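You operate a simulated robot arm through the tools that you are given. There is no shell and no other tool. Be economical: measure what you need, move in short steps, check, and stop when the job is done.

Carry out the task below with a simulated robot arm. There is one attempt and no reset: what you move stays moved.

TASK
Stack the 60 W lamp carton from the lower shelf of the tank rack on top of the 40 W lamp carton. Take the can on the front of the can shelf and put it away on the mill two cabinet top. Put the small can on the shelf under the wooden table. The order is free. Set down upright: can, small can.

Only the result counts: the job must be done as asked and must still hold three seconds after the hand-in. Knocking over, shifting, dropping, spilling or breaking anything else fails it.

THE ROBOT
A 6-joint arm with a fingered hand on a trunk, on a base that drives. Base frame: it is fixed to the floor where the robot stands at the start and does not move with it; the origin is under the middle of the robot, x ahead of it, y to its left, z up; the surface under the hand at the start is at about z = 0.36. Units: m, rad, N and s.
With the tool pointing down near the work surface it reaches from about 0.24 to 0.6 m from the robot's upright axis, wherever it stands. Its first joint turns from -2.897 to 2.897 rad. Places, roughly: can [0, 1.5, 0.75]; mill two cabinet top (33x17 cm) [-1.44, 8.82, 0.8]; shelf under the wooden table [-4.8, 0.6, 0.3]; small can [-1.75, 3.5, 0.25]. Payload 3.2 kg.
Tool frame: the origin (TCP) lies between the finger pads and is the grasp point; the fingertips stand 0.022 m ahead of it; z points along the fingers, y is the line along which they close. Largest opening 0.112 m; the body of the gripper starts 0.06 m behind the TCP. The gripper is a hand of 3 fingers: y runs from the thumb to the fingers, the wrist lies at [0, 0, -0.218] in the tool frame, and closing takes about 1.5 s.
Orientation is that of the tool frame in the base frame, as a unit quaternion [w, x, y, z]. With the fingers straight down and closing along the base's y, the tool's x points along the base's -x, its y along +y and its z along -z.

THE INTERFACE
- The arm moves only by the tool nudge_tool. Its argument "commands" is a list that holds one entry, the list of rows, each a list of 6 numbers: the shift along the tool's x, y, z in units of 20 mm (1.0 is 20 mm), then the turn, a rotation vector about the tool's x, y, z in units of 4 degrees (1.0 is 4 degrees). In form: [[[x, y, z, wx, wy, wz], ...]]. A call has 1 to 12 rows; each row shifts and turns the commanded pose from where the row before left it, along the tool's axes as they then stand. "gripper" is the finger opening in m, from 0 to 0.112, set as the call begins (left out, the last holds). A call with a number of a shift or a turn outside -1 to 1 is refused whole. A row lasts 0.2 s, in which the tool goes at most 0.05 m and 0.15 rad; a call with a longer step from one row to the next is refused whole, and so is a gripper value outside its range. A pose out of reach is approached as far as the arm can. The call stops where the force on the tool passes 40 N (or 10 N more than at its start, if that is more) or the arm is blocked; 0.2 s more then pass. Each finger travels about 0.108 m/s and halts on what it meets, pressing with about 33 N; the grip force reading is that of the motor and also rises with nothing between the fingers. The clock runs only during rows and for 0.2 s after the last one: add rows that do not move to give the fingers time. The reply holds the time, the measured pose of the TCP, the force on the tool along the base axes, the opening and the grip force, in the units named above and with some noise, with the torque about the TCP (base axes, N m) and any sound that the robot's microphone picked up.
- Cameras (640 x 400 px; columns grow to the right, rows downward): "scene" is now at [0.0115, 0.1651, 1.2292]; the picture's right is [-0.03, -1.00, 0.00], its down [-0.82, 0.02, -0.57] and it looks along [0.57, -0.02, -0.82] (base axes); focal length 274 px, centre (320, 200). "wrist" rides on the gripper at [0.066, 0.003, -0.08] in the tool frame; the picture's right is [-0.05, 1.00, 0.00], its down [-0.77, -0.04, -0.64] and it looks along [-0.64, -0.03, 0.77] (tool axes); focal length 275 px, centre (320, 200). There is no depth. A picture from a camera that has moved, and an enlarged one, comes with that camera's place and axes in the base frame and with its lens.
- get_image(camera): a new picture of that camera. The clock stands still meanwhile.
- raise_lower(by): slides the trunk up (or, below 0, down) by that many m; the arm and the scene camera ride with it, the base frame stays. It gives what a move gives, with no picture.
- drive_base(legs): drives the robot by 1 to 6 legs, each [ahead, turn to the left] in m and rad, along the robot's own axes; the way and the turn of a leg run together, so that a leg with both is an arc; at most 1.5 m and 3.142 rad a leg. The arm and the cameras ride along, it lands a little off, and it stops where it bumps. It gives what a move gives.
- set_fingers(finger1, finger2, thumb_bend): sets how far each is bent, from 0 (flat) to 1 (curled in); at 0.3 the hand is open as for a grip, at 0.7 the pads meet at the TCP. One left out holds its place. A second passes; each finger stops where it meets its share of the squeeze, and holds until it gets a number again. A gripper value or a shape takes the hand back. It gives what a move gives, with no picture; readings hold the bend of each and the force on the fingers (four entries, about 0 where the hand has none), thumb and palm.
- preshape(shape): the hand has 3 fingers and takes this shape, open, in about a second: jaw (thumb against the fingers, like two jaws); tri (thumb and two fingers); tip (a fingertip pinch); poke (one finger out to press); point (the index stretched); flat (the hand flat); cup (the hand cupped); fist (a fist). The gripper value then closes the fingers along that shape, each until it touches; the sizes above hold for jaw. It gives what a move gives, with no picture.
- head_to(pan, tilt): turns the head with the scene camera to pan (to the left, within 2.705 rad either way) and tilt (down, from -0.506 to 1.204), counted from straight ahead of the robot. It gives what a move gives.
- close_up(camera, box): a new picture of the part [left, top, right, bottom] of that camera's present view, enlarged. The clock stands still meanwhile.
- finish_job(): hands the job in; it is judged then, once.

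Work in short steps. Places have to be worked out from the pictures, the camera data and where the tool is seen: move nearer, look again, correct. Check each grasp and each placing, and mend what went wrong. You have 165 turns and 108 pictures in all, those below and enlarged ones among them. Open the gripper and draw the arm clear of the work before you hand the job in, unless the task says otherwise; then end with one line.

The tools are called after "Call:" as name(argument=value, ...) on one line, values as JSON. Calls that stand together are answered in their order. nudge_tool: Moves the arm, as the interface text tells. Its arguments: {"type":"object","properties":{"commands":{"type":"array","items":{"type":"array","items":{"type":"array","items":{"type":"number"}}}},"gripper":{"type":"number"}},"required":["commands"]} The other tools are called the same way: raise_lower (by) slides the trunk up or down; preshape (shape) gives the hand a shape; set_fingers (finger1, finger2, thumb_bend) moves the fingers one by one; drive_base (legs) drives the base; head_to (pan, tilt) turns the head that bears the scene camera; get_image (camera) takes a picture; close_up (camera, box) takes an enlarged picture of a part of a camera's view; finish_job () hands the job in.

At the start:

```text
t: 0.0
position: [0.3737, -0.0045, 0.703]
tool_rot: [0.0, -0.001, 1.0, 0.0]
ft_force: [-0.3, 0.5, 0.3]
torque: [-0.01, 0.02, 0.01]
opening: 0.112
finger_force: 0.1
shape: jaw
bend: [0.3, 0.3, 0.3]
finger forces: [0.1, 0.0, 0.1, 0.1, 0.0, 0.1]
trunk travel left (down, up): [-0.275, 0.315]
robot x, y, heading: [0.0012, 0.0019, 0.001]
head pan, tilt: [-0.028, 0.963]
```

scene: 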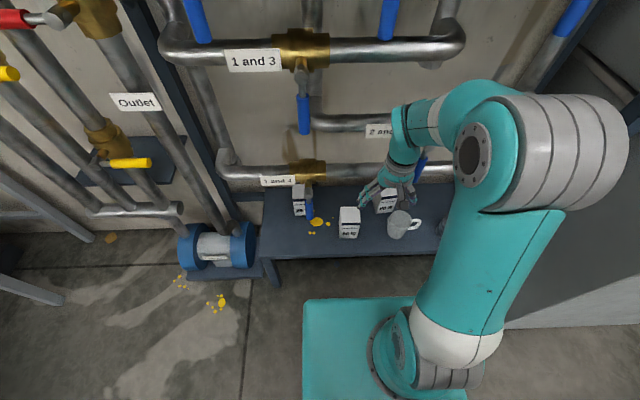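
wrist: 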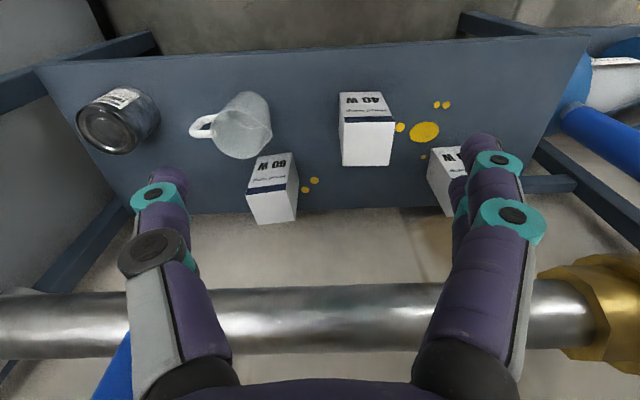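

The wrist view shows several cartons on the lower shelf (40 W, 60 W, another one) plus a mug and a can. I take close-ups to read the labels.

Call:
close_up(camera="wrist", box=[60, 60, 500, 240])

Call:
close_up(camera="scene", box=[250, 150, 450, 275])

```text
1.45 times, centred on (280, 150) of wrist
camera zoom: at [0.3082, -0.0011, 0.7831], right [0.04, 1.0, 0.0], down [0.77, -0.03, 0.64], along [0.64, -0.03, -0.77], focal length 400 px, centre (378, 273)
```

zoom: 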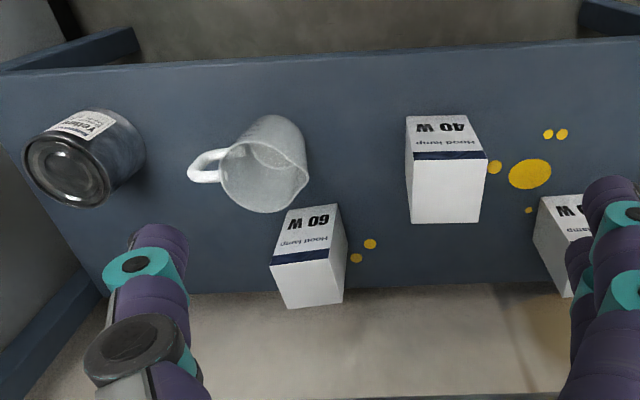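

```text
3.20 times, centred on (350, 212) of scene
camera zoom: at [0.0115, 0.1651, 1.2292], right [-0.03, -1.0, 0.0], down [-0.82, 0.02, -0.57], along [0.57, -0.02, -0.82], focal length 877 px, centre (224, 160)
```

zoom: 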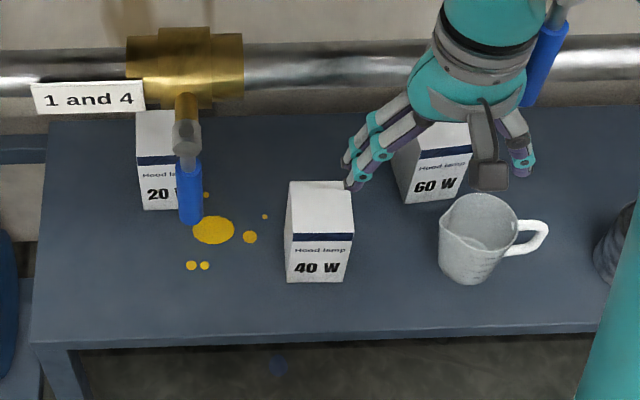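

The 60 W carton sits around (0.586, -0.09), the 40 W around (0.48, 0.047), and a horizontal pipe seems to hang near x≈0.46, z≈0.70 above the shelf. I back off a bit and look at the rack from further away to triangulate.

Call:
drive_base(legs=[[-0.4, 0]])

Call:
head_to(pan=0, tilt=0.6)

Call:
get_image(camera="scene")

Call:
get_image(camera="wrist")

```text
t: 2.5
position: [-0.0228, -0.0034, 0.7026]
tool_rot: [0.0, -0.002, 1.0, 0.0]
ft_force: [-0.2, 0.1, -0.1]
torque: [-0.01, -0.02, 0.04]
opening: 0.1119
finger_force: 0.2
shape: jaw
bend: [0.3, 0.3, 0.3]
finger forces: [0.1, 0.0, 0.1, 0.0, 0.1, 0.0]
trunk travel left (down, up): [-0.275, 0.315]
robot x, y, heading: [-0.396, -0.0021, -0.001]
head pan, tilt: [-0.028, 0.963]
```

```text
t: 3.3
position: [-0.0238, -0.0038, 0.7038]
tool_rot: [0.0, -0.002, 1.0, 0.0]
ft_force: [-0.3, -0.1, 0.3]
torque: [-0.03, 0.0, -0.02]
opening: 0.1119
finger_force: 0.1
shape: jaw
bend: [0.3, 0.3, 0.3]
finger forces: [0.0, 0.0, 0.0, 0.1, 0.0, 0.0]
trunk travel left (down, up): [-0.275, 0.315]
robot x, y, heading: [-0.3969, 0.0022, 0.002]
head pan, tilt: [0.0, 0.6]
```

```text
103 pictures are left
camera scene: at [-0.3697, 0.1672, 1.2586], right [0.0, -1.0, 0.0], down [-0.57, 0.0, -0.82], along [0.82, 0.0, -0.57], focal length 274 px, centre (320, 200)
```

scene: 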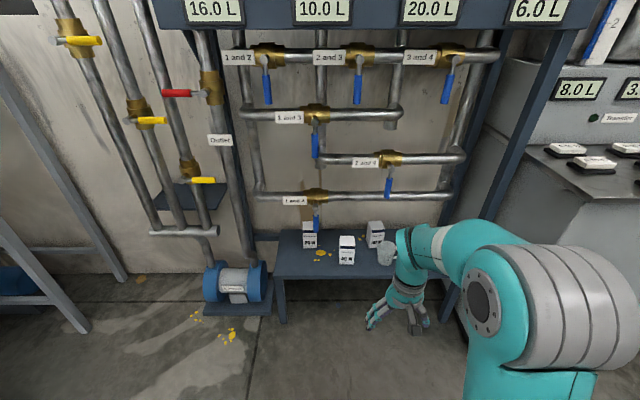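

```text
102 pictures are left
camera wrist: at [-0.0895, -0.0011, 0.7831], right [0.04, 1.0, 0.0], down [0.77, -0.03, 0.64], along [0.64, -0.03, -0.77], focal length 275 px, centre (320, 200)
```

wrist: 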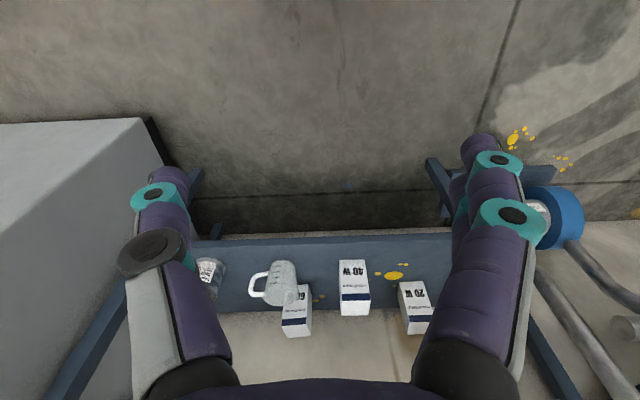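

The pipe triangulates to about x=0.47, z=0.69, so the 60 W carton must be reached from under it with a tilted hand, yawed so the camera misses the mug. Well clear of the rack here, I yaw the tool −22° and tilt it 44° forward.

Call:
nudge_tool(commands=[[[0, 0, 0, 0, 0, 1], [0, 0, 0, 0, 0, 1], [0, 0, 0, 0, 0, 1], [0, 0, 0, 0, 0, 1], [0, 0, 0, 0, 0, 1], [0, 0, 0, 0, 0, 0.5]]])

Call:
nudge_tool(commands=[[[0, 0, 0, 0, -1, 0], [0, 0, 0, 0, -1, 0], [0, 0, 0, 0, -1, 0], [0, 0, 0, 0, -1, 0], [0, 0, 0, 0, -1, 0], [0, 0, 0, 0, -1, 0], [0, 0, 0, 0, -1, 0], [0, 0, 0, 0, -1, 0], [0, 0, 0, 0, -1, 0], [0, 0, 0, 0, -1, 0], [0, 0, 0, 0, -1, 0]]])

Call:
get_image(camera="scene")

```text
t: 4.7
position: [-0.0233, -0.0032, 0.7028]
tool_rot: [-0.001, 0.189, 0.982, 0.001]
ft_force: [-0.7, 0.7, 0.1]
torque: [0.0, -0.02, -0.03]
opening: 0.1121
finger_force: 0.0
shape: jaw
bend: [0.3, 0.3, 0.3]
finger forces: [0.0, 0.0, 0.0, 0.0, 0.1, 0.1]
trunk travel left (down, up): [-0.275, 0.315]
robot x, y, heading: [-0.3984, -0.0003, 0.003]
head pan, tilt: [0.0, 0.6]
```

```text
t: 7.1
position: [0.0069, 0.0048, 0.7165]
tool_rot: [0.367, 0.175, 0.911, -0.071]
ft_force: [-0.9, -0.6, -1.1]
torque: [-0.02, 0.0, 0.0]
opening: 0.112
finger_force: 0.0
shape: jaw
bend: [0.3, 0.3, 0.3]
finger forces: [0.1, 0.0, 0.0, 0.0, 0.0, 0.1]
out of reach, approached as far as the arm can: row 9, 10, 11
trunk travel left (down, up): [-0.275, 0.315]
robot x, y, heading: [-0.4003, 0.0044, 0.003]
head pan, tilt: [0.0, 0.6]
```

```text
101 pictures are left
camera scene: at [-0.3697, 0.1671, 1.2586], right [0.0, -1.0, 0.0], down [-0.56, 0.0, -0.83], along [0.83, 0.0, -0.56], focal length 274 px, centre (320, 200)
```

scene: 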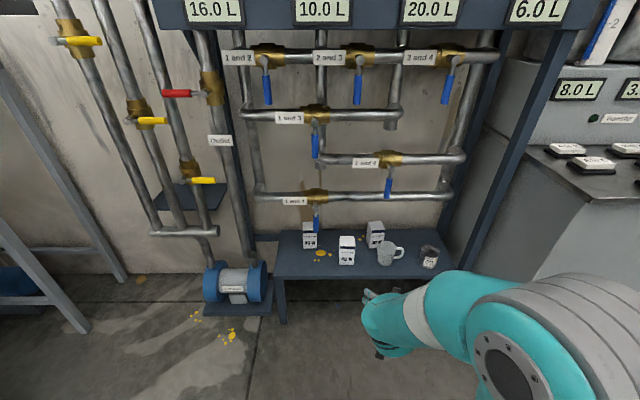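

The fold limit was hit since the wrist is too near the axis; I extend the tool forward 10 cm and take the remaining tilt.

Call:
nudge_tool(commands=[[[-0.7, 0, 0.7, 0, 0, 0], [-0.7, 0, 0.7, 0, 0, 0], [-0.7, 0, 0.7, 0, 0, 0], [-0.7, 0, 0.7, 0, 0, 0], [-0.7, 0, 0.7, 0, 0, 0], [0, 0, 0, 0, 0, 0]]])

Call:
get_image(camera="scene")

Call:
get_image(camera="wrist")

```text
t: 8.5
position: [0.1004, -0.0332, 0.7139]
tool_rot: [0.368, 0.175, 0.911, -0.071]
ft_force: [0.5, 0.3, 0.3]
torque: [0.02, 0.03, -0.03]
opening: 0.1119
finger_force: 0.0
shape: jaw
bend: [0.3, 0.3, 0.3]
finger forces: [0.0, 0.0, 0.0, 0.0, 0.0, 0.0]
trunk travel left (down, up): [-0.275, 0.315]
robot x, y, heading: [-0.3967, 0.0005, -0.0]
head pan, tilt: [0.0, 0.6]
```

```text
100 pictures are left
camera scene: at [-0.3696, 0.1671, 1.2586], right [0.0, -1.0, 0.0], down [-0.56, 0.0, -0.83], along [0.83, 0.0, -0.56], focal length 274 px, centre (320, 200)
```

scene: 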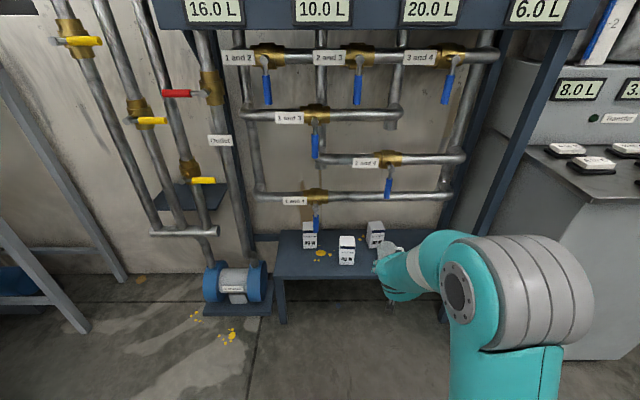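

```text
99 pictures are left
camera wrist: at [0.004, 0.0083, 0.7258], right [0.4, 0.92, 0.03], down [0.09, -0.08, 0.99], along [0.91, -0.4, -0.11], focal length 275 px, centre (320, 200)
```

wrist: 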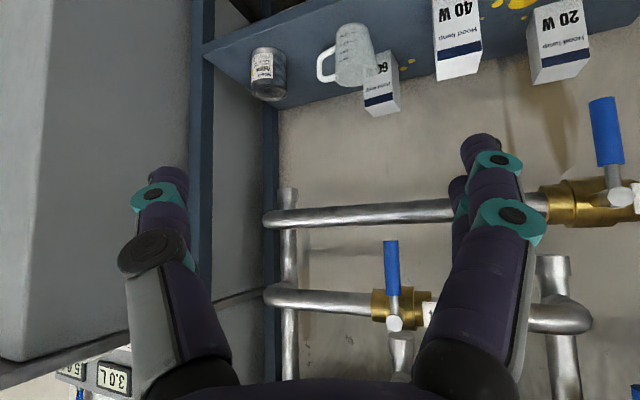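

Geometry clears the pipe with this pose. I lower the trunk 0.174 m so the TCP is at z≈0.54, then drive ahead to the pre-grasp spot in two steps.

Call:
raise_lower(by=-0.174)

Call:
drive_base(legs=[[0.28, 0]])

Call:
get_image(camera="wrist")

Call:
get_image(camera="scene")

```text
t: 10.5
position: [0.0981, -0.0329, 0.5406]
tool_rot: [0.368, 0.176, 0.91, -0.072]
ft_force: [-0.3, 0.1, -0.5]
torque: [0.03, 0.02, 0.01]
opening: 0.1118
finger_force: 0.1
shape: jaw
bend: [0.3, 0.3, 0.3]
finger forces: [0.0, 0.1, 0.0, 0.1, 0.1, 0.0]
trunk travel left (down, up): [-0.101, 0.489]
robot x, y, heading: [-0.3982, -0.0008, -0.002]
head pan, tilt: [0.0, 0.6]
```

```text
t: 12.4
position: [0.38, -0.0322, 0.5397]
tool_rot: [0.367, 0.174, 0.911, -0.07]
ft_force: [0.6, -0.7, -0.2]
torque: [0.01, 0.0, 0.03]
opening: 0.1117
finger_force: 0.0
shape: jaw
bend: [0.3, 0.3, 0.3]
finger forces: [0.0, 0.0, 0.0, 0.1, 0.0, 0.1]
trunk travel left (down, up): [-0.101, 0.489]
robot x, y, heading: [-0.1186, 0.0002, 0.001]
head pan, tilt: [0.0, 0.6]
```

```text
98 pictures are left
camera wrist: at [0.2851, 0.0093, 0.5518], right [0.4, 0.92, 0.03], down [0.09, -0.08, 0.99], along [0.91, -0.39, -0.11], focal length 275 px, centre (320, 200)
```

wrist: 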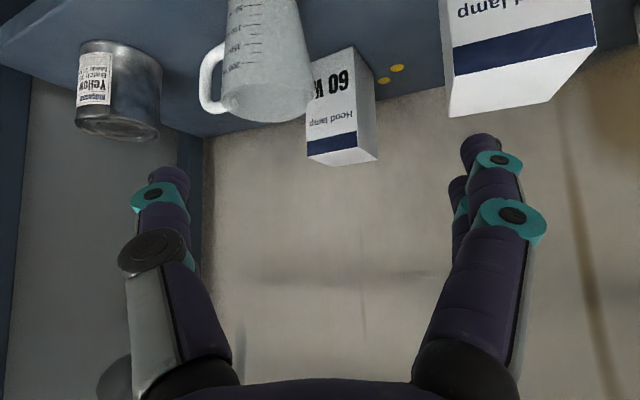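

```text
97 pictures are left
camera scene: at [-0.0885, 0.1674, 1.0846], right [0.0, -1.0, 0.0], down [-0.56, 0.0, -0.83], along [0.83, 0.0, -0.56], focal length 274 px, centre (320, 200)
```

scene: 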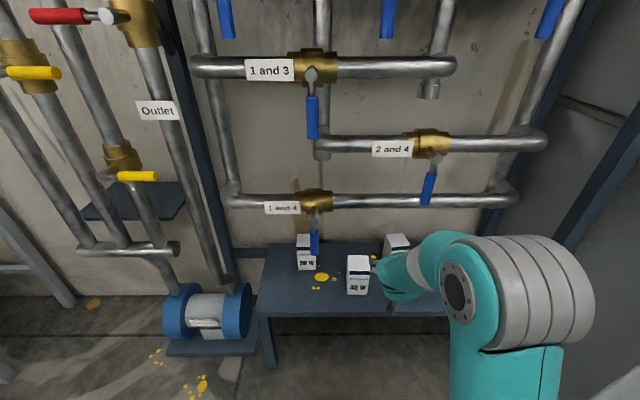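

The views agree: 60 W carton centre ≈(0.587, −0.09), top ≈0.468; mug rim edge ≈ y −0.08. I drive on to base x≈0.

Call:
drive_base(legs=[[0.117, 0]])

Call:
get_image(camera="wrist")

Call:
get_image(camera="scene")

```text
t: 13.7
position: [0.4962, -0.0299, 0.5394]
tool_rot: [0.368, 0.173, 0.911, -0.07]
ft_force: [0.2, -0.7, -0.4]
torque: [0.01, 0.01, -0.02]
opening: 0.1118
finger_force: 0.0
shape: jaw
bend: [0.3, 0.3, 0.3]
finger forces: [0.1, 0.0, 0.0, 0.0, 0.0, 0.1]
trunk travel left (down, up): [-0.101, 0.489]
robot x, y, heading: [0.0038, 0.0012, 0.006]
head pan, tilt: [0.0, 0.6]
```

```text
96 pictures are left
camera wrist: at [0.4023, 0.0098, 0.5518], right [0.4, 0.92, 0.03], down [0.09, -0.07, 0.99], along [0.91, -0.39, -0.11], focal length 275 px, centre (320, 200)
```

wrist: 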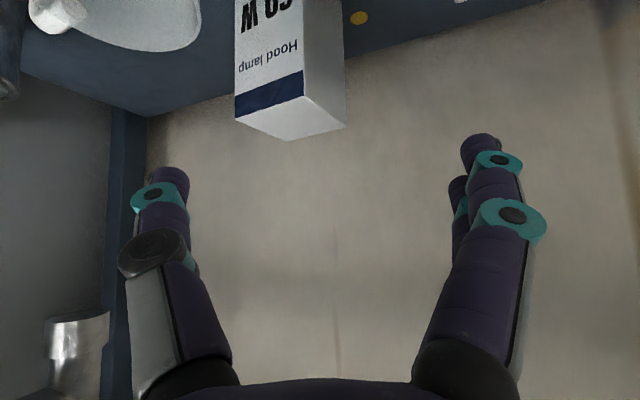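

```text
95 pictures are left
camera scene: at [0.0285, 0.1676, 1.0846], right [0.0, -1.0, 0.0], down [-0.56, 0.0, -0.83], along [0.83, 0.0, -0.56], focal length 274 px, centre (320, 200)
```

scene: 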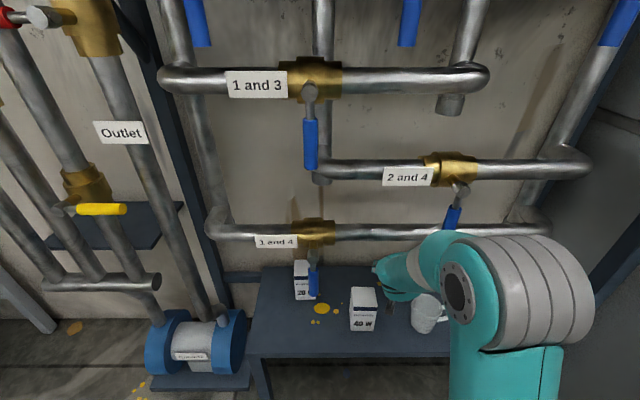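

Refined carton centre is (0.584, −0.088). I correct sideways by −22 mm in tool y and slide down the tool axis 10 cm, then check.

Call:
nudge_tool(commands=[[[-0.34, -0.54, 0, 0, 0, 0], [0, -0.54, 0, 0, 0, 0], [0, 0, 1, 0, 0, 0], [0, 0, 1, 0, 0, 0], [0, 0, 1, 0, 0, 0], [0, 0, 1, 0, 0, 0]]], gripper=0.112)

Call:
get_image(camera="wrist")

Call:
get_image(camera="scene")

```text
t: 15.1
position: [0.5447, -0.0735, 0.4872]
tool_rot: [0.368, 0.175, 0.91, -0.071]
ft_force: [0.5, -0.6, -0.2]
torque: [0.02, 0.01, 0.03]
opening: 0.1118
finger_force: 0.0
shape: jaw
bend: [0.3, 0.3, 0.3]
finger forces: [0.1, 0.0, 0.0, 0.0, 0.0, 0.0]
trunk travel left (down, up): [-0.101, 0.489]
robot x, y, heading: [0.0005, 0.0003, -0.001]
head pan, tilt: [0.0, 0.6]
```

```text
94 pictures are left
camera wrist: at [0.4501, -0.0323, 0.4995], right [0.4, 0.92, 0.03], down [0.09, -0.07, 0.99], along [0.91, -0.39, -0.11], focal length 275 px, centre (320, 200)
```

wrist: 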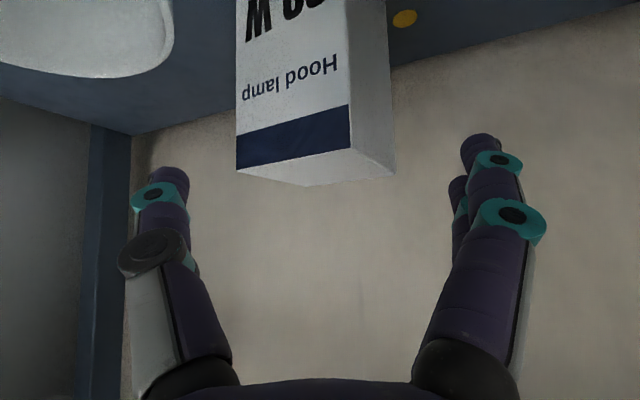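

```text
93 pictures are left
camera scene: at [0.0284, 0.1677, 1.0847], right [0.0, -1.0, 0.0], down [-0.56, 0.0, -0.83], along [0.83, 0.0, -0.56], focal length 274 px, centre (320, 200)
```

scene: 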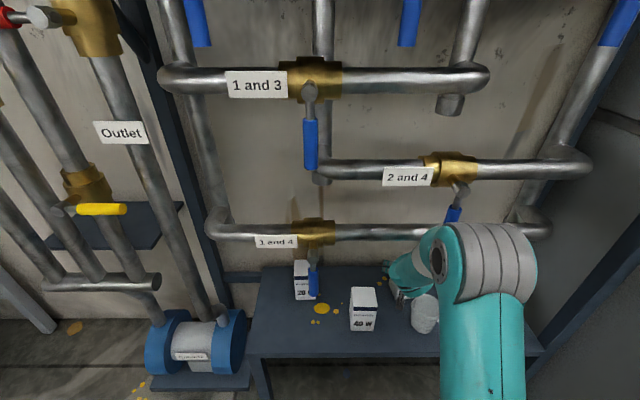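

Carton is centred between the fingers and nothing touched. I slide the last 6 cm and close.

Call:
nudge_tool(commands=[[[0, 0, 1, 0, 0, 0], [0, 0, 1, 0, 0, 0], [0, 0, 1, 0, 0, 0]]])

Call:
get_image(camera="wrist")

```text
t: 15.8
position: [0.5841, -0.0888, 0.4448]
tool_rot: [0.367, 0.174, 0.911, -0.07]
ft_force: [0.0, -0.6, 0.4]
torque: [0.01, 0.01, -0.02]
opening: 0.112
finger_force: 0.0
shape: jaw
bend: [0.3, 0.3, 0.3]
finger forces: [0.1, 0.0, 0.0, 0.0, 0.3, 0.1]
trunk travel left (down, up): [-0.101, 0.489]
robot x, y, heading: [0.0001, 0.0015, -0.002]
head pan, tilt: [0.0, 0.6]
```

```text
92 pictures are left
camera wrist: at [0.4891, -0.0483, 0.4566], right [0.4, 0.92, 0.03], down [0.09, -0.07, 0.99], along [0.91, -0.39, -0.11], focal length 275 px, centre (320, 200)
```

wrist: 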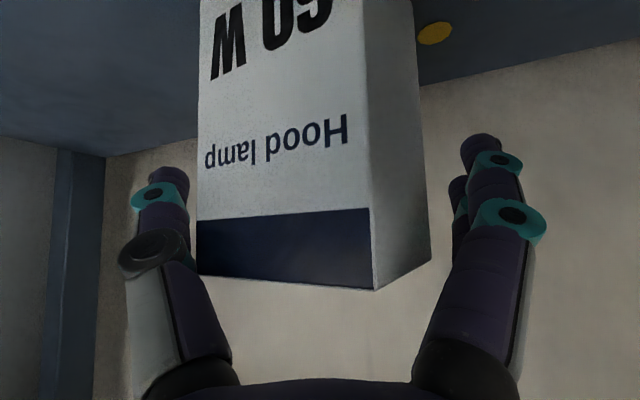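

Carton lies between thumb and fingers; I close and give it time.

Call:
nudge_tool(commands=[[[0, 0, 0, 0, 0, 0], [0, 0, 0, 0, 0, 0], [0, 0, 0, 0, 0, 0], [0, 0, 0, 0, 0, 0], [0, 0, 0, 0, 0, 0], [0, 0, 0, 0, 0, 0], [0, 0, 0, 0, 0, 0], [0, 0, 0, 0, 0, 0]]], gripper=0.04)

Call:
get_image(camera="wrist")

```text
t: 17.6
position: [0.5837, -0.0891, 0.445]
tool_rot: [0.368, 0.173, 0.911, -0.07]
ft_force: [0.3, 0.3, 0.0]
torque: [-0.02, 0.0, -0.04]
opening: 0.0682
finger_force: 32.5
shape: jaw
bend: [0.71, 0.71, 0.77]
finger forces: [15.4, 18.5, 0.1, 0.1, 35.1, 0.1]
trunk travel left (down, up): [-0.101, 0.489]
robot x, y, heading: [0.0034, -0.0034, 0.002]
head pan, tilt: [0.0, 0.6]
```

```text
91 pictures are left
camera wrist: at [0.489, -0.0481, 0.4566], right [0.4, 0.92, 0.03], down [0.09, -0.07, 0.99], along [0.91, -0.39, -0.11], focal length 275 px, centre (320, 200)
```

wrist: 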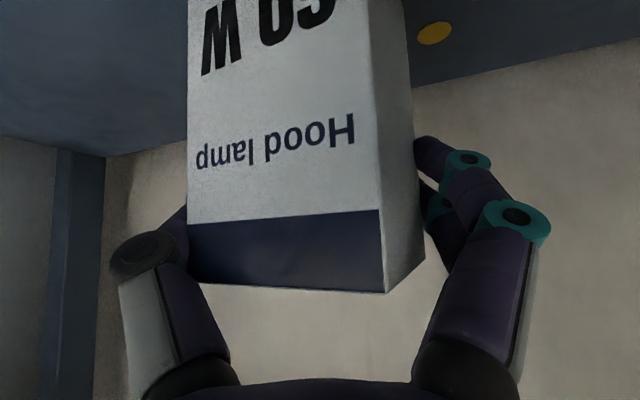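

Held with 33 N though the box didn't align fully (≈27° yaw). I lift 2 cm straight up and look for slip.

Call:
nudge_tool(commands=[[[-0.35, 0, -0.36, 0, 0, 0], [-0.35, 0, -0.36, 0, 0, 0], [0, 0, 0, 0, 0, 0]]])

Call:
get_image(camera="wrist")

Call:
close_up(camera="scene", box=[260, 180, 580, 380])

```text
t: 18.4
position: [0.5838, -0.0893, 0.4641]
tool_rot: [0.368, 0.175, 0.91, -0.071]
ft_force: [0.8, 0.0, -1.1]
torque: [0.0, -0.01, 0.01]
opening: 0.0685
finger_force: 33.2
shape: jaw
bend: [0.71, 0.71, 0.77]
finger forces: [15.6, 18.7, 0.1, 0.1, 34.8, 0.0]
trunk travel left (down, up): [-0.101, 0.489]
robot x, y, heading: [0.0025, 0.0043, -0.001]
head pan, tilt: [0.0, 0.6]
```

```text
90 pictures are left
camera wrist: at [0.4891, -0.0477, 0.4762], right [0.4, 0.92, 0.03], down [0.09, -0.07, 0.99], along [0.91, -0.39, -0.11], focal length 275 px, centre (320, 200)
```

wrist: 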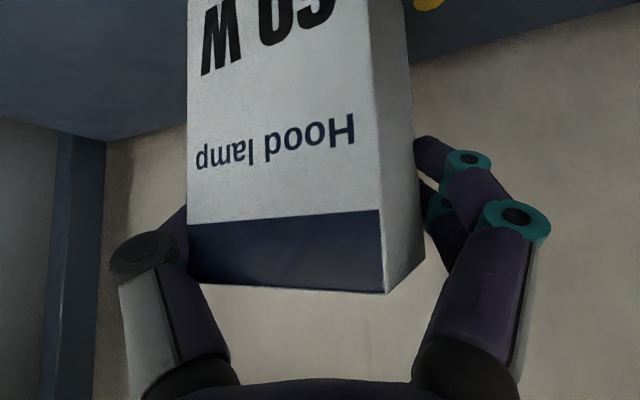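

```text
2.00 times, centred on (420, 280) of scene
camera zoom: at [0.0287, 0.1678, 1.0846], right [0.0, -1.0, 0.0], down [-0.57, 0.0, -0.82], along [0.82, 0.0, -0.57], focal length 548 px, centre (120, 40)
```

zoom: 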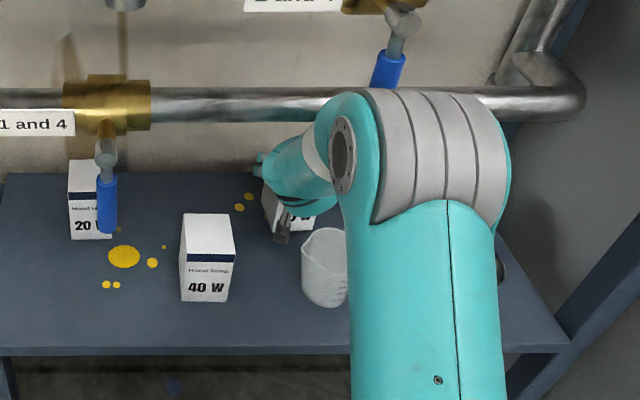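

No slip; the carton kept its original near-square yaw. I shift +y 4.3 cm so it retreats through the gap between mug and 40 W carton, then begin retreating up and back.

Call:
nudge_tool(commands=[[[0.29, 1, -0.27, 0, 0, 0], [0.29, 1, -0.27, 0, 0, 0], [0, 0, 0, 0, 0, 0], [-0.07, -0.24, -0.93, 0, 0, 0]]])

Call:
get_image(camera="wrist")

Call:
close_up(camera="scene", box=[260, 180, 580, 380])

```text
t: 19.4
position: [0.5716, -0.046, 0.4796]
tool_rot: [0.368, 0.174, 0.911, -0.071]
ft_force: [1.5, -0.2, -0.7]
torque: [-0.01, 0.02, 0.01]
opening: 0.068
finger_force: 32.5
shape: jaw
bend: [0.71, 0.71, 0.77]
finger forces: [16.0, 19.0, 0.1, 0.0, 34.9, 0.1]
trunk travel left (down, up): [-0.101, 0.489]
robot x, y, heading: [0.0027, 0.0009, 0.004]
head pan, tilt: [0.0, 0.6]
```

```text
88 pictures are left
camera wrist: at [0.4761, -0.0057, 0.4903], right [0.4, 0.92, 0.03], down [0.09, -0.07, 0.99], along [0.91, -0.39, -0.11], focal length 275 px, centre (320, 200)
```

wrist: 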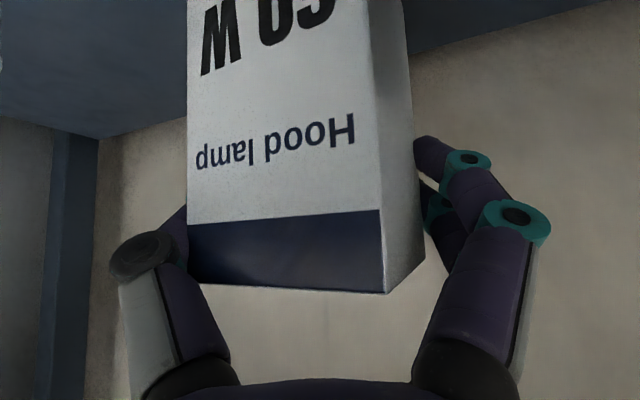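

```text
2.00 times, centred on (420, 280) of scene
camera zoom: at [0.0288, 0.1676, 1.0846], right [0.0, -1.0, 0.0], down [-0.57, 0.0, -0.82], along [0.82, 0.0, -0.57], focal length 548 px, centre (120, 40)
```

zoom: 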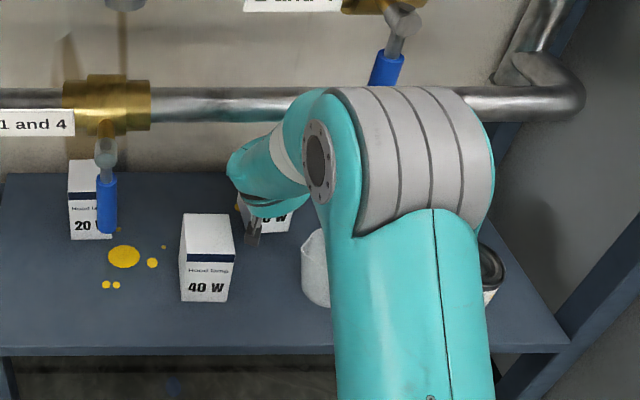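

Clear so far; continue the retreat up and back 14 cm.

Call:
nudge_tool(commands=[[[-0.07, -0.24, -0.93, 0, 0, 0], [-0.07, -0.24, -0.93, 0, 0, 0], [-0.07, -0.24, -0.93, 0, 0, 0], [-0.07, -0.24, -0.93, 0, 0, 0], [-0.07, -0.24, -0.93, 0, 0, 0], [0, 0, 0, 0, 0, 0]]])

Call:
get_image(camera="wrist")

Call:
close_up(camera="scene", box=[260, 180, 580, 380])

```text
t: 20.9
position: [0.5055, -0.0461, 0.5494]
tool_rot: [0.369, 0.173, 0.911, -0.07]
ft_force: [0.1, 0.7, -0.9]
torque: [0.02, 0.02, -0.03]
opening: 0.0612
finger_force: 33.4
shape: jaw
bend: [0.71, 0.71, 0.77]
finger forces: [16.6, 19.6, 0.0, 0.0, 35.0, 0.1]
trunk travel left (down, up): [-0.101, 0.489]
robot x, y, heading: [0.0031, 0.0014, 0.004]
head pan, tilt: [0.0, 0.6]
```

```text
86 pictures are left
camera wrist: at [0.4116, -0.0055, 0.5618], right [0.4, 0.92, 0.03], down [0.09, -0.07, 0.99], along [0.91, -0.39, -0.11], focal length 275 px, centre (320, 200)
```

wrist: 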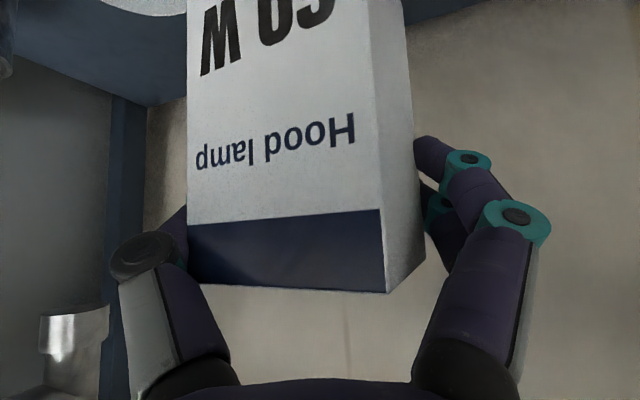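

```text
2.00 times, centred on (420, 280) of scene
camera zoom: at [0.0287, 0.1676, 1.0846], right [0.0, -1.0, 0.0], down [-0.56, 0.0, -0.83], along [0.83, 0.0, -0.56], focal length 548 px, centre (120, 40)
```

zoom: 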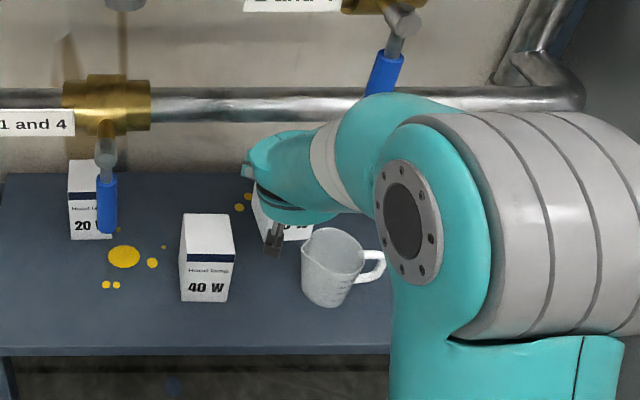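

Carton bottom is about level with the 40 W top; I back off 4.5 cm in −x from the pipe, then rise 2.8 cm.

Call:
nudge_tool(commands=[[[0.5, -0.28, -0.48, 0, 0, 0], [0.5, -0.28, -0.48, 0, 0, 0], [0.5, -0.28, -0.48, 0, 0, 0], [-0.48, 0, -0.5, 0, 0, 0], [-0.48, 0, -0.5, 0, 0, 0], [0, 0, 0, 0, 0, 0]]])

Call:
get_image(camera="scene")

Call:
get_image(camera="wrist")

```text
t: 22.2
position: [0.4615, -0.0468, 0.5778]
tool_rot: [0.368, 0.174, 0.911, -0.07]
ft_force: [0.7, -0.1, -1.5]
torque: [0.02, -0.01, 0.0]
opening: 0.0608
finger_force: 32.4
shape: jaw
bend: [0.71, 0.71, 0.77]
finger forces: [16.7, 19.9, 0.0, 0.1, 35.1, 0.1]
trunk travel left (down, up): [-0.101, 0.489]
robot x, y, heading: [0.0018, 0.004, -0.001]
head pan, tilt: [0.0, 0.6]
```

```text
84 pictures are left
camera scene: at [0.0286, 0.1676, 1.0846], right [0.0, -1.0, 0.0], down [-0.56, 0.0, -0.83], along [0.83, 0.0, -0.56], focal length 274 px, centre (320, 200)
```

scene: 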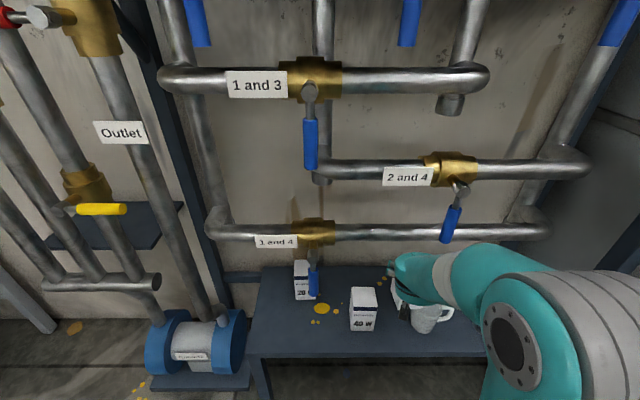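

```text
83 pictures are left
camera wrist: at [0.367, -0.0054, 0.5893], right [0.4, 0.92, 0.03], down [0.09, -0.07, 0.99], along [0.91, -0.39, -0.11], focal length 275 px, centre (320, 200)
```

wrist: 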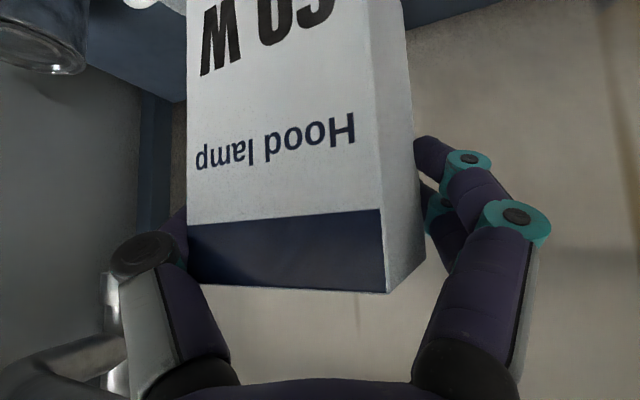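

40 W carton measured at centre (0.485, 0.049), top ≈0.468. I move the 60 W carton over it, bottom ≈2.5 cm above.

Call:
nudge_tool(commands=[[[0.1, 0.98, -0.093, 0, 0, 0], [0.1, 0.98, -0.093, 0, 0, 0], [0.1, 0.98, -0.093, 0, 0, 0], [0.1, 0.98, -0.093, 0, 0, 0], [0.1, 0.98, -0.093, 0, 0, 0], [0, 0, 0, 0, 0, 0]]])

Call:
close_up(camera="scene", box=[260, 200, 500, 350])

Call:
get_image(camera="wrist")

```text
t: 23.6
position: [0.4848, 0.0503, 0.578]
tool_rot: [0.367, 0.174, 0.911, -0.07]
ft_force: [0.7, -0.4, -0.7]
torque: [0.0, -0.02, -0.05]
opening: 0.0607
finger_force: 32.8
shape: jaw
bend: [0.71, 0.71, 0.77]
finger forces: [16.9, 20.1, 0.0, 0.0, 35.2, 0.0]
trunk travel left (down, up): [-0.101, 0.489]
robot x, y, heading: [0.005, -0.0058, -0.002]
head pan, tilt: [0.0, 0.6]
```

```text
2.67 times, centred on (380, 275) of scene
camera zoom: at [0.0286, 0.1677, 1.0846], right [0.0, -1.0, 0.0], down [-0.56, 0.0, -0.83], along [0.83, 0.0, -0.56], focal length 731 px, centre (160, 0)
```

zoom: 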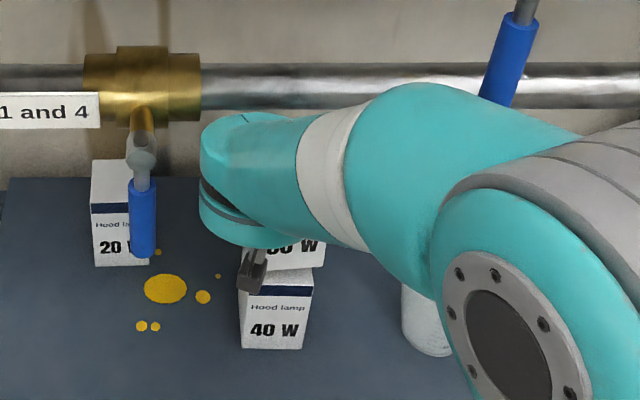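

```text
81 pictures are left
camera wrist: at [0.3901, 0.0908, 0.5894], right [0.4, 0.92, 0.03], down [0.09, -0.07, 0.99], along [0.91, -0.39, -0.11], focal length 275 px, centre (320, 200)
```

wrist: 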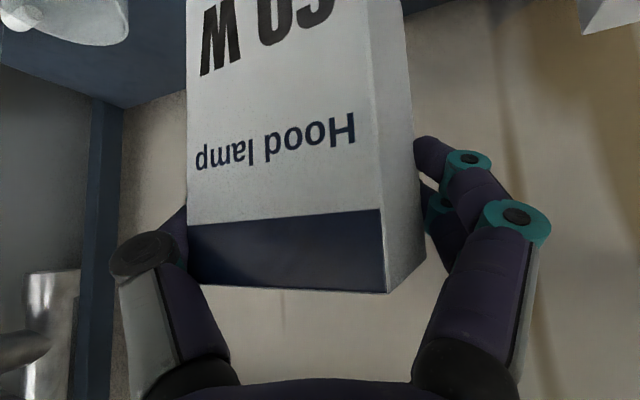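

Alignment is within ~3 mm. I lower 2 cm, then small steps feeling for contact.

Call:
nudge_tool(commands=[[[0.35, 0, 0.36, 0, 0, 0], [0.35, 0, 0.36, 0, 0, 0], [0, 0, 0, 0, 0, 0]]])

Call:
nudge_tool(commands=[[[0.1, 0, 0.1, 0, 0, 0], [0, 0, 0, 0, 0, 0]]])

Call:
close_up(camera="scene", box=[260, 200, 500, 350])

```text
t: 24.4
position: [0.4855, 0.0498, 0.5572]
tool_rot: [0.368, 0.174, 0.911, -0.07]
ft_force: [0.2, 0.4, 0.0]
torque: [0.0, 0.01, -0.01]
opening: 0.061
finger_force: 33.0
shape: jaw
bend: [0.71, 0.71, 0.77]
finger forces: [16.9, 20.3, 0.1, 0.0, 35.3, 0.0]
trunk travel left (down, up): [-0.101, 0.489]
robot x, y, heading: [0.0012, 0.0017, 0.002]
head pan, tilt: [0.0, 0.6]
```

```text
t: 25.1
position: [0.4856, 0.0499, 0.5557]
tool_rot: [0.368, 0.174, 0.911, -0.071]
ft_force: [-0.2, -0.8, 3.3]
torque: [0.09, -0.12, 0.0]
opening: 0.0607
finger_force: 33.3
shape: jaw
bend: [0.71, 0.71, 0.77]
finger forces: [17.1, 20.2, 0.0, 0.0, 36.0, 0.1]
trunk travel left (down, up): [-0.101, 0.489]
robot x, y, heading: [0.0059, 0.0009, -0.002]
head pan, tilt: [0.0, 0.6]
```

```text
2.67 times, centred on (380, 275) of scene
camera zoom: at [0.0283, 0.1676, 1.0847], right [0.0, -1.0, 0.0], down [-0.56, 0.0, -0.83], along [0.83, 0.0, -0.56], focal length 731 px, centre (160, 0)
```

zoom: 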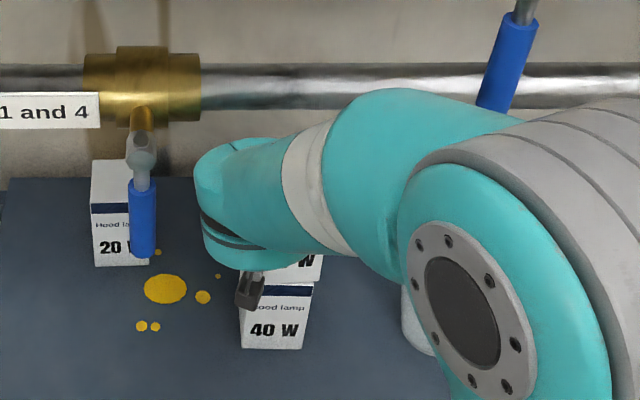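

Contact felt (3 N). I open the fingers.

Call:
nudge_tool(commands=[[[0, 0, 0, 0, 0, 0], [0, 0, 0, 0, 0, 0], [0, 0, 0, 0, 0, 0], [0, 0, 0, 0, 0, 0]]], gripper=0.08)

Call:
nudge_tool(commands=[[[0, 0, 0, 0, 0, 0], [0, 0, 0, 0, 0, 0], [0, 0, 0, 0, 0, 0], [0, 0, 0, 0, 0, 0], [0, 0, 0, 0, 0, 0]]], gripper=0.112)

Call:
get_image(camera="wrist")

```text
t: 26.1
position: [0.485, 0.0485, 0.5545]
tool_rot: [0.368, 0.173, 0.911, -0.07]
ft_force: [0.7, -0.4, -0.8]
torque: [-0.01, 0.0, -0.01]
opening: 0.0794
finger_force: 0.0
shape: jaw
bend: [0.66, 0.66, 0.63]
finger forces: [0.0, 0.0, 0.0, 0.0, 0.2, 0.1]
trunk travel left (down, up): [-0.101, 0.489]
robot x, y, heading: [0.0031, -0.0027, 0.002]
head pan, tilt: [0.0, 0.6]
```

```text
t: 27.2
position: [0.4866, 0.0508, 0.5546]
tool_rot: [0.368, 0.174, 0.911, -0.07]
ft_force: [-0.2, -0.1, 0.8]
torque: [-0.02, 0.02, -0.01]
opening: 0.112
finger_force: 0.1
shape: jaw
bend: [0.3, 0.3, 0.3]
finger forces: [0.0, 0.0, 0.0, 0.0, 0.2, 0.0]
trunk travel left (down, up): [-0.101, 0.489]
robot x, y, heading: [-0.0002, -0.0013, 0.001]
head pan, tilt: [0.0, 0.6]
```

```text
79 pictures are left
camera wrist: at [0.3906, 0.0909, 0.5662], right [0.4, 0.92, 0.03], down [0.09, -0.07, 0.99], along [0.91, -0.39, -0.11], focal length 275 px, centre (320, 200)
```

wrist: 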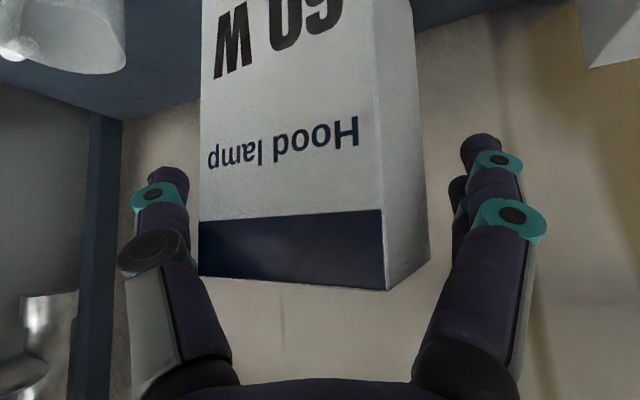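

Carton stands free. I retreat along the tool axis 10 cm, then drive back, and verify.

Call:
nudge_tool(commands=[[[0, 0, -1, 0, 0, 0], [0, 0, -1, 0, 0, 0], [0, 0, -1, 0, 0, 0], [0, 0, -1, 0, 0, 0], [0, 0, -1, 0, 0, 0]]])

Call:
drive_base(legs=[[-0.4, 0]])

Call:
get_image(camera="scene")

```text
t: 28.4
position: [0.4206, 0.0746, 0.6254]
tool_rot: [0.368, 0.174, 0.911, -0.071]
ft_force: [-0.3, -0.4, 0.7]
torque: [-0.05, 0.01, 0.03]
opening: 0.1119
finger_force: 0.1
shape: jaw
bend: [0.3, 0.3, 0.3]
finger forces: [0.1, 0.2, 0.1, 0.1, 0.0, 0.0]
trunk travel left (down, up): [-0.101, 0.489]
robot x, y, heading: [0.0039, 0.0058, 0.008]
head pan, tilt: [0.0, 0.6]
```

```text
t: 30.9
position: [0.021, 0.0737, 0.6256]
tool_rot: [0.368, 0.174, 0.911, -0.071]
ft_force: [-0.2, -0.6, 0.4]
torque: [-0.01, 0.01, 0.01]
opening: 0.1118
finger_force: 0.1
shape: jaw
bend: [0.3, 0.3, 0.3]
finger forces: [0.0, 0.0, 0.0, 0.0, 0.0, 0.0]
trunk travel left (down, up): [-0.101, 0.489]
robot x, y, heading: [-0.397, 0.0037, -0.0]
head pan, tilt: [0.0, 0.6]
```

```text
78 pictures are left
camera scene: at [-0.3715, 0.1669, 1.0846], right [0.0, -1.0, 0.0], down [-0.56, 0.0, -0.83], along [0.83, 0.0, -0.56], focal length 274 px, centre (320, 200)
```

scene: 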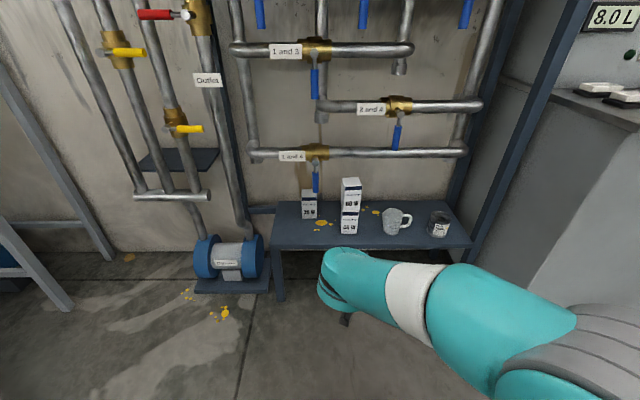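

Stack is good. Now look left toward the can shelf near (0, 1.5).

Call:
raise_lower(by=0.25)

Call:
head_to(pan=1.3, tilt=0.3)

Call:
get_image(camera="scene")

Call:
head_to(pan=2.3, tilt=0.3)

Call:
get_image(camera="scene")

```text
t: 33.5
position: [0.0197, 0.0735, 0.8765]
tool_rot: [0.368, 0.175, 0.911, -0.07]
ft_force: [0.3, 0.2, -0.1]
torque: [0.02, 0.0, -0.02]
opening: 0.1117
finger_force: 0.2
shape: jaw
bend: [0.3, 0.3, 0.3]
finger forces: [0.1, 0.1, 0.0, 0.0, 0.0, 0.0]
trunk travel left (down, up): [-0.351, 0.239]
robot x, y, heading: [-0.4014, 0.0018, 0.0]
head pan, tilt: [0.0, 0.6]
```

```text
t: 35.0
position: [0.0217, 0.0744, 0.8765]
tool_rot: [0.368, 0.175, 0.91, -0.07]
ft_force: [-0.4, -0.7, 0.1]
torque: [0.02, -0.01, -0.01]
opening: 0.1117
finger_force: 0.0
shape: jaw
bend: [0.3, 0.3, 0.3]
finger forces: [0.1, 0.0, 0.0, 0.1, 0.0, 0.1]
trunk travel left (down, up): [-0.351, 0.239]
robot x, y, heading: [-0.4007, 0.0005, 0.004]
head pan, tilt: [1.3, 0.3]
```

```text
77 pictures are left
camera scene: at [-0.435, 0.2568, 1.3621], right [0.96, -0.27, 0.0], down [-0.08, -0.29, -0.96], along [0.26, 0.92, -0.3], focal length 274 px, centre (320, 200)
```

scene: 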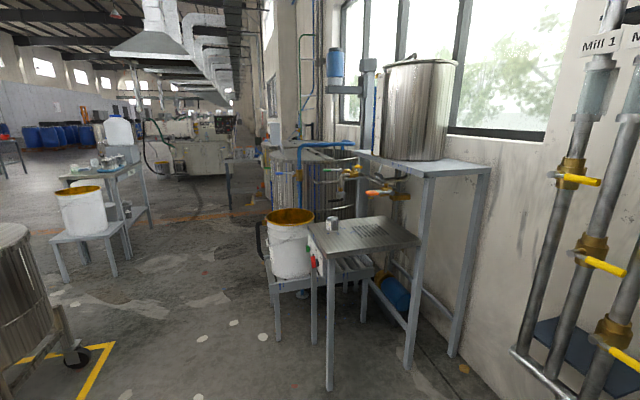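

```text
t: 36.3
position: [0.0206, 0.0735, 0.8775]
tool_rot: [0.368, 0.174, 0.91, -0.071]
ft_force: [0.4, 0.5, -0.7]
torque: [0.02, -0.02, 0.02]
opening: 0.1118
finger_force: 0.1
shape: jaw
bend: [0.3, 0.3, 0.3]
finger forces: [0.1, 0.1, 0.0, 0.0, 0.0, 0.0]
trunk travel left (down, up): [-0.351, 0.239]
robot x, y, heading: [-0.3981, -0.0032, 0.001]
head pan, tilt: [2.3, 0.3]
```

```text
76 pictures are left
camera scene: at [-0.5222, 0.2364, 1.3621], right [0.75, 0.67, 0.0], down [0.2, -0.22, -0.96], along [-0.64, 0.71, -0.3], focal length 274 px, centre (320, 200)
```

scene: 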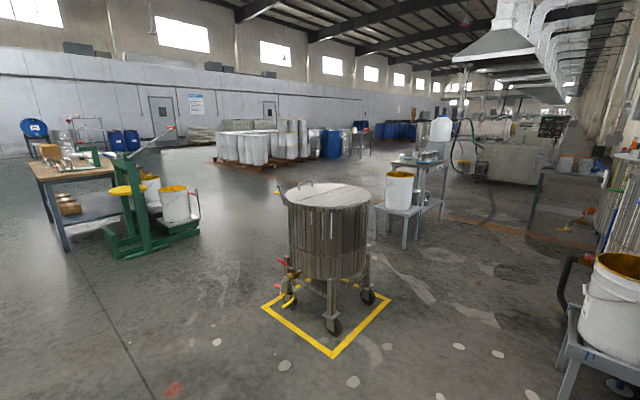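

The can is visible near the shelf's front corner. I restore the tool to straight-down and drive toward it along x≈−0.4.

Call:
nudge_tool(commands=[[[0, 0, 0, 0, 1, 0], [0, 0, 0, 0, 1, 0], [0, 0, 0, 0, 1, 0], [0, 0, 0, 0, 1, 0], [0, 0, 0, 0, 1, 0], [0, 0, 0, 0, 1, 0], [0, 0, 0, 0, 1, 0], [0, 0, 0, 0, 1, 0], [0, 0, 0, 0, 1, 0], [0, 0, 0, 0, 1, 0], [0, 0, 0, 0, 0.95, 0]]])

Call:
nudge_tool(commands=[[[0, 0, 0, 0, 0, -1], [0, 0, 0, 0, 0, -1], [0, 0, 0, 0, 0, -1], [0, 0, 0, 0, 0, -1], [0, 0, 0, 0, 0, -1], [0, 0, 0, 0, 0, -0.5]]])

Call:
drive_base(legs=[[0, 1.5708], [0.9, 0]])

Call:
head_to(pan=-0.6, tilt=0.6)

Call:
get_image(camera="scene")

```text
t: 38.7
position: [0.02, 0.0724, 0.8774]
tool_rot: [0.001, 0.189, 0.982, 0.0]
ft_force: [0.7, -0.9, 0.7]
torque: [0.03, -0.01, 0.01]
opening: 0.1118
finger_force: 0.1
shape: jaw
bend: [0.3, 0.3, 0.3]
finger forces: [0.0, 0.1, 0.0, 0.0, 0.0, 0.1]
trunk travel left (down, up): [-0.351, 0.239]
robot x, y, heading: [-0.3979, 0.0033, 0.004]
head pan, tilt: [2.3, 0.3]
```

```text
t: 40.1
position: [0.0209, 0.075, 0.8767]
tool_rot: [0.002, -0.003, 1.0, -0.001]
ft_force: [0.3, -0.1, 0.3]
torque: [0.01, 0.01, -0.02]
opening: 0.1119
finger_force: 0.2
shape: jaw
bend: [0.3, 0.3, 0.3]
finger forces: [0.0, 0.0, 0.1, 0.1, 0.0, 0.0]
trunk travel left (down, up): [-0.351, 0.239]
robot x, y, heading: [-0.4049, 0.0007, 0.002]
head pan, tilt: [2.3, 0.3]
```

```text
t: 48.6
position: [-0.4729, 1.3191, 0.8771]
tool_rot: [-0.002, 0.709, -0.705, -0.001]
ft_force: [0.2, -0.8, 0.4]
torque: [0.01, 0.01, 0.01]
opening: 0.1119
finger_force: 0.1
shape: jaw
bend: [0.3, 0.3, 0.3]
finger forces: [0.1, 0.0, 0.1, 0.1, 0.0, 0.0]
trunk travel left (down, up): [-0.351, 0.239]
robot x, y, heading: [-0.4, 0.9033, 1.575]
head pan, tilt: [2.3, 0.3]
```

```text
t: 51.1
position: [-0.4738, 1.319, 0.8766]
tool_rot: [-0.001, 0.709, -0.706, -0.001]
ft_force: [-0.2, -0.8, 0.2]
torque: [0.03, -0.01, 0.0]
opening: 0.1119
finger_force: 0.2
shape: jaw
bend: [0.3, 0.3, 0.3]
finger forces: [0.0, 0.0, 0.0, 0.1, 0.1, 0.0]
trunk travel left (down, up): [-0.351, 0.239]
robot x, y, heading: [-0.4, 0.895, 1.571]
head pan, tilt: [-0.6, 0.6]
```

```text
75 pictures are left
camera scene: at [-0.5164, 0.9122, 1.3346], right [0.83, -0.56, 0.0], down [-0.32, -0.47, -0.83], along [0.47, 0.68, -0.56], focal length 274 px, centre (320, 200)
```

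scene: 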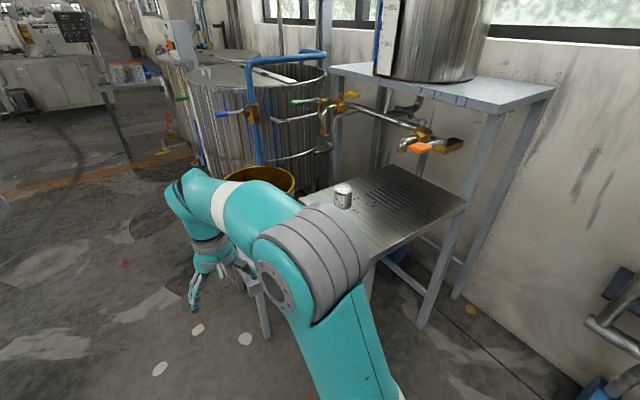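

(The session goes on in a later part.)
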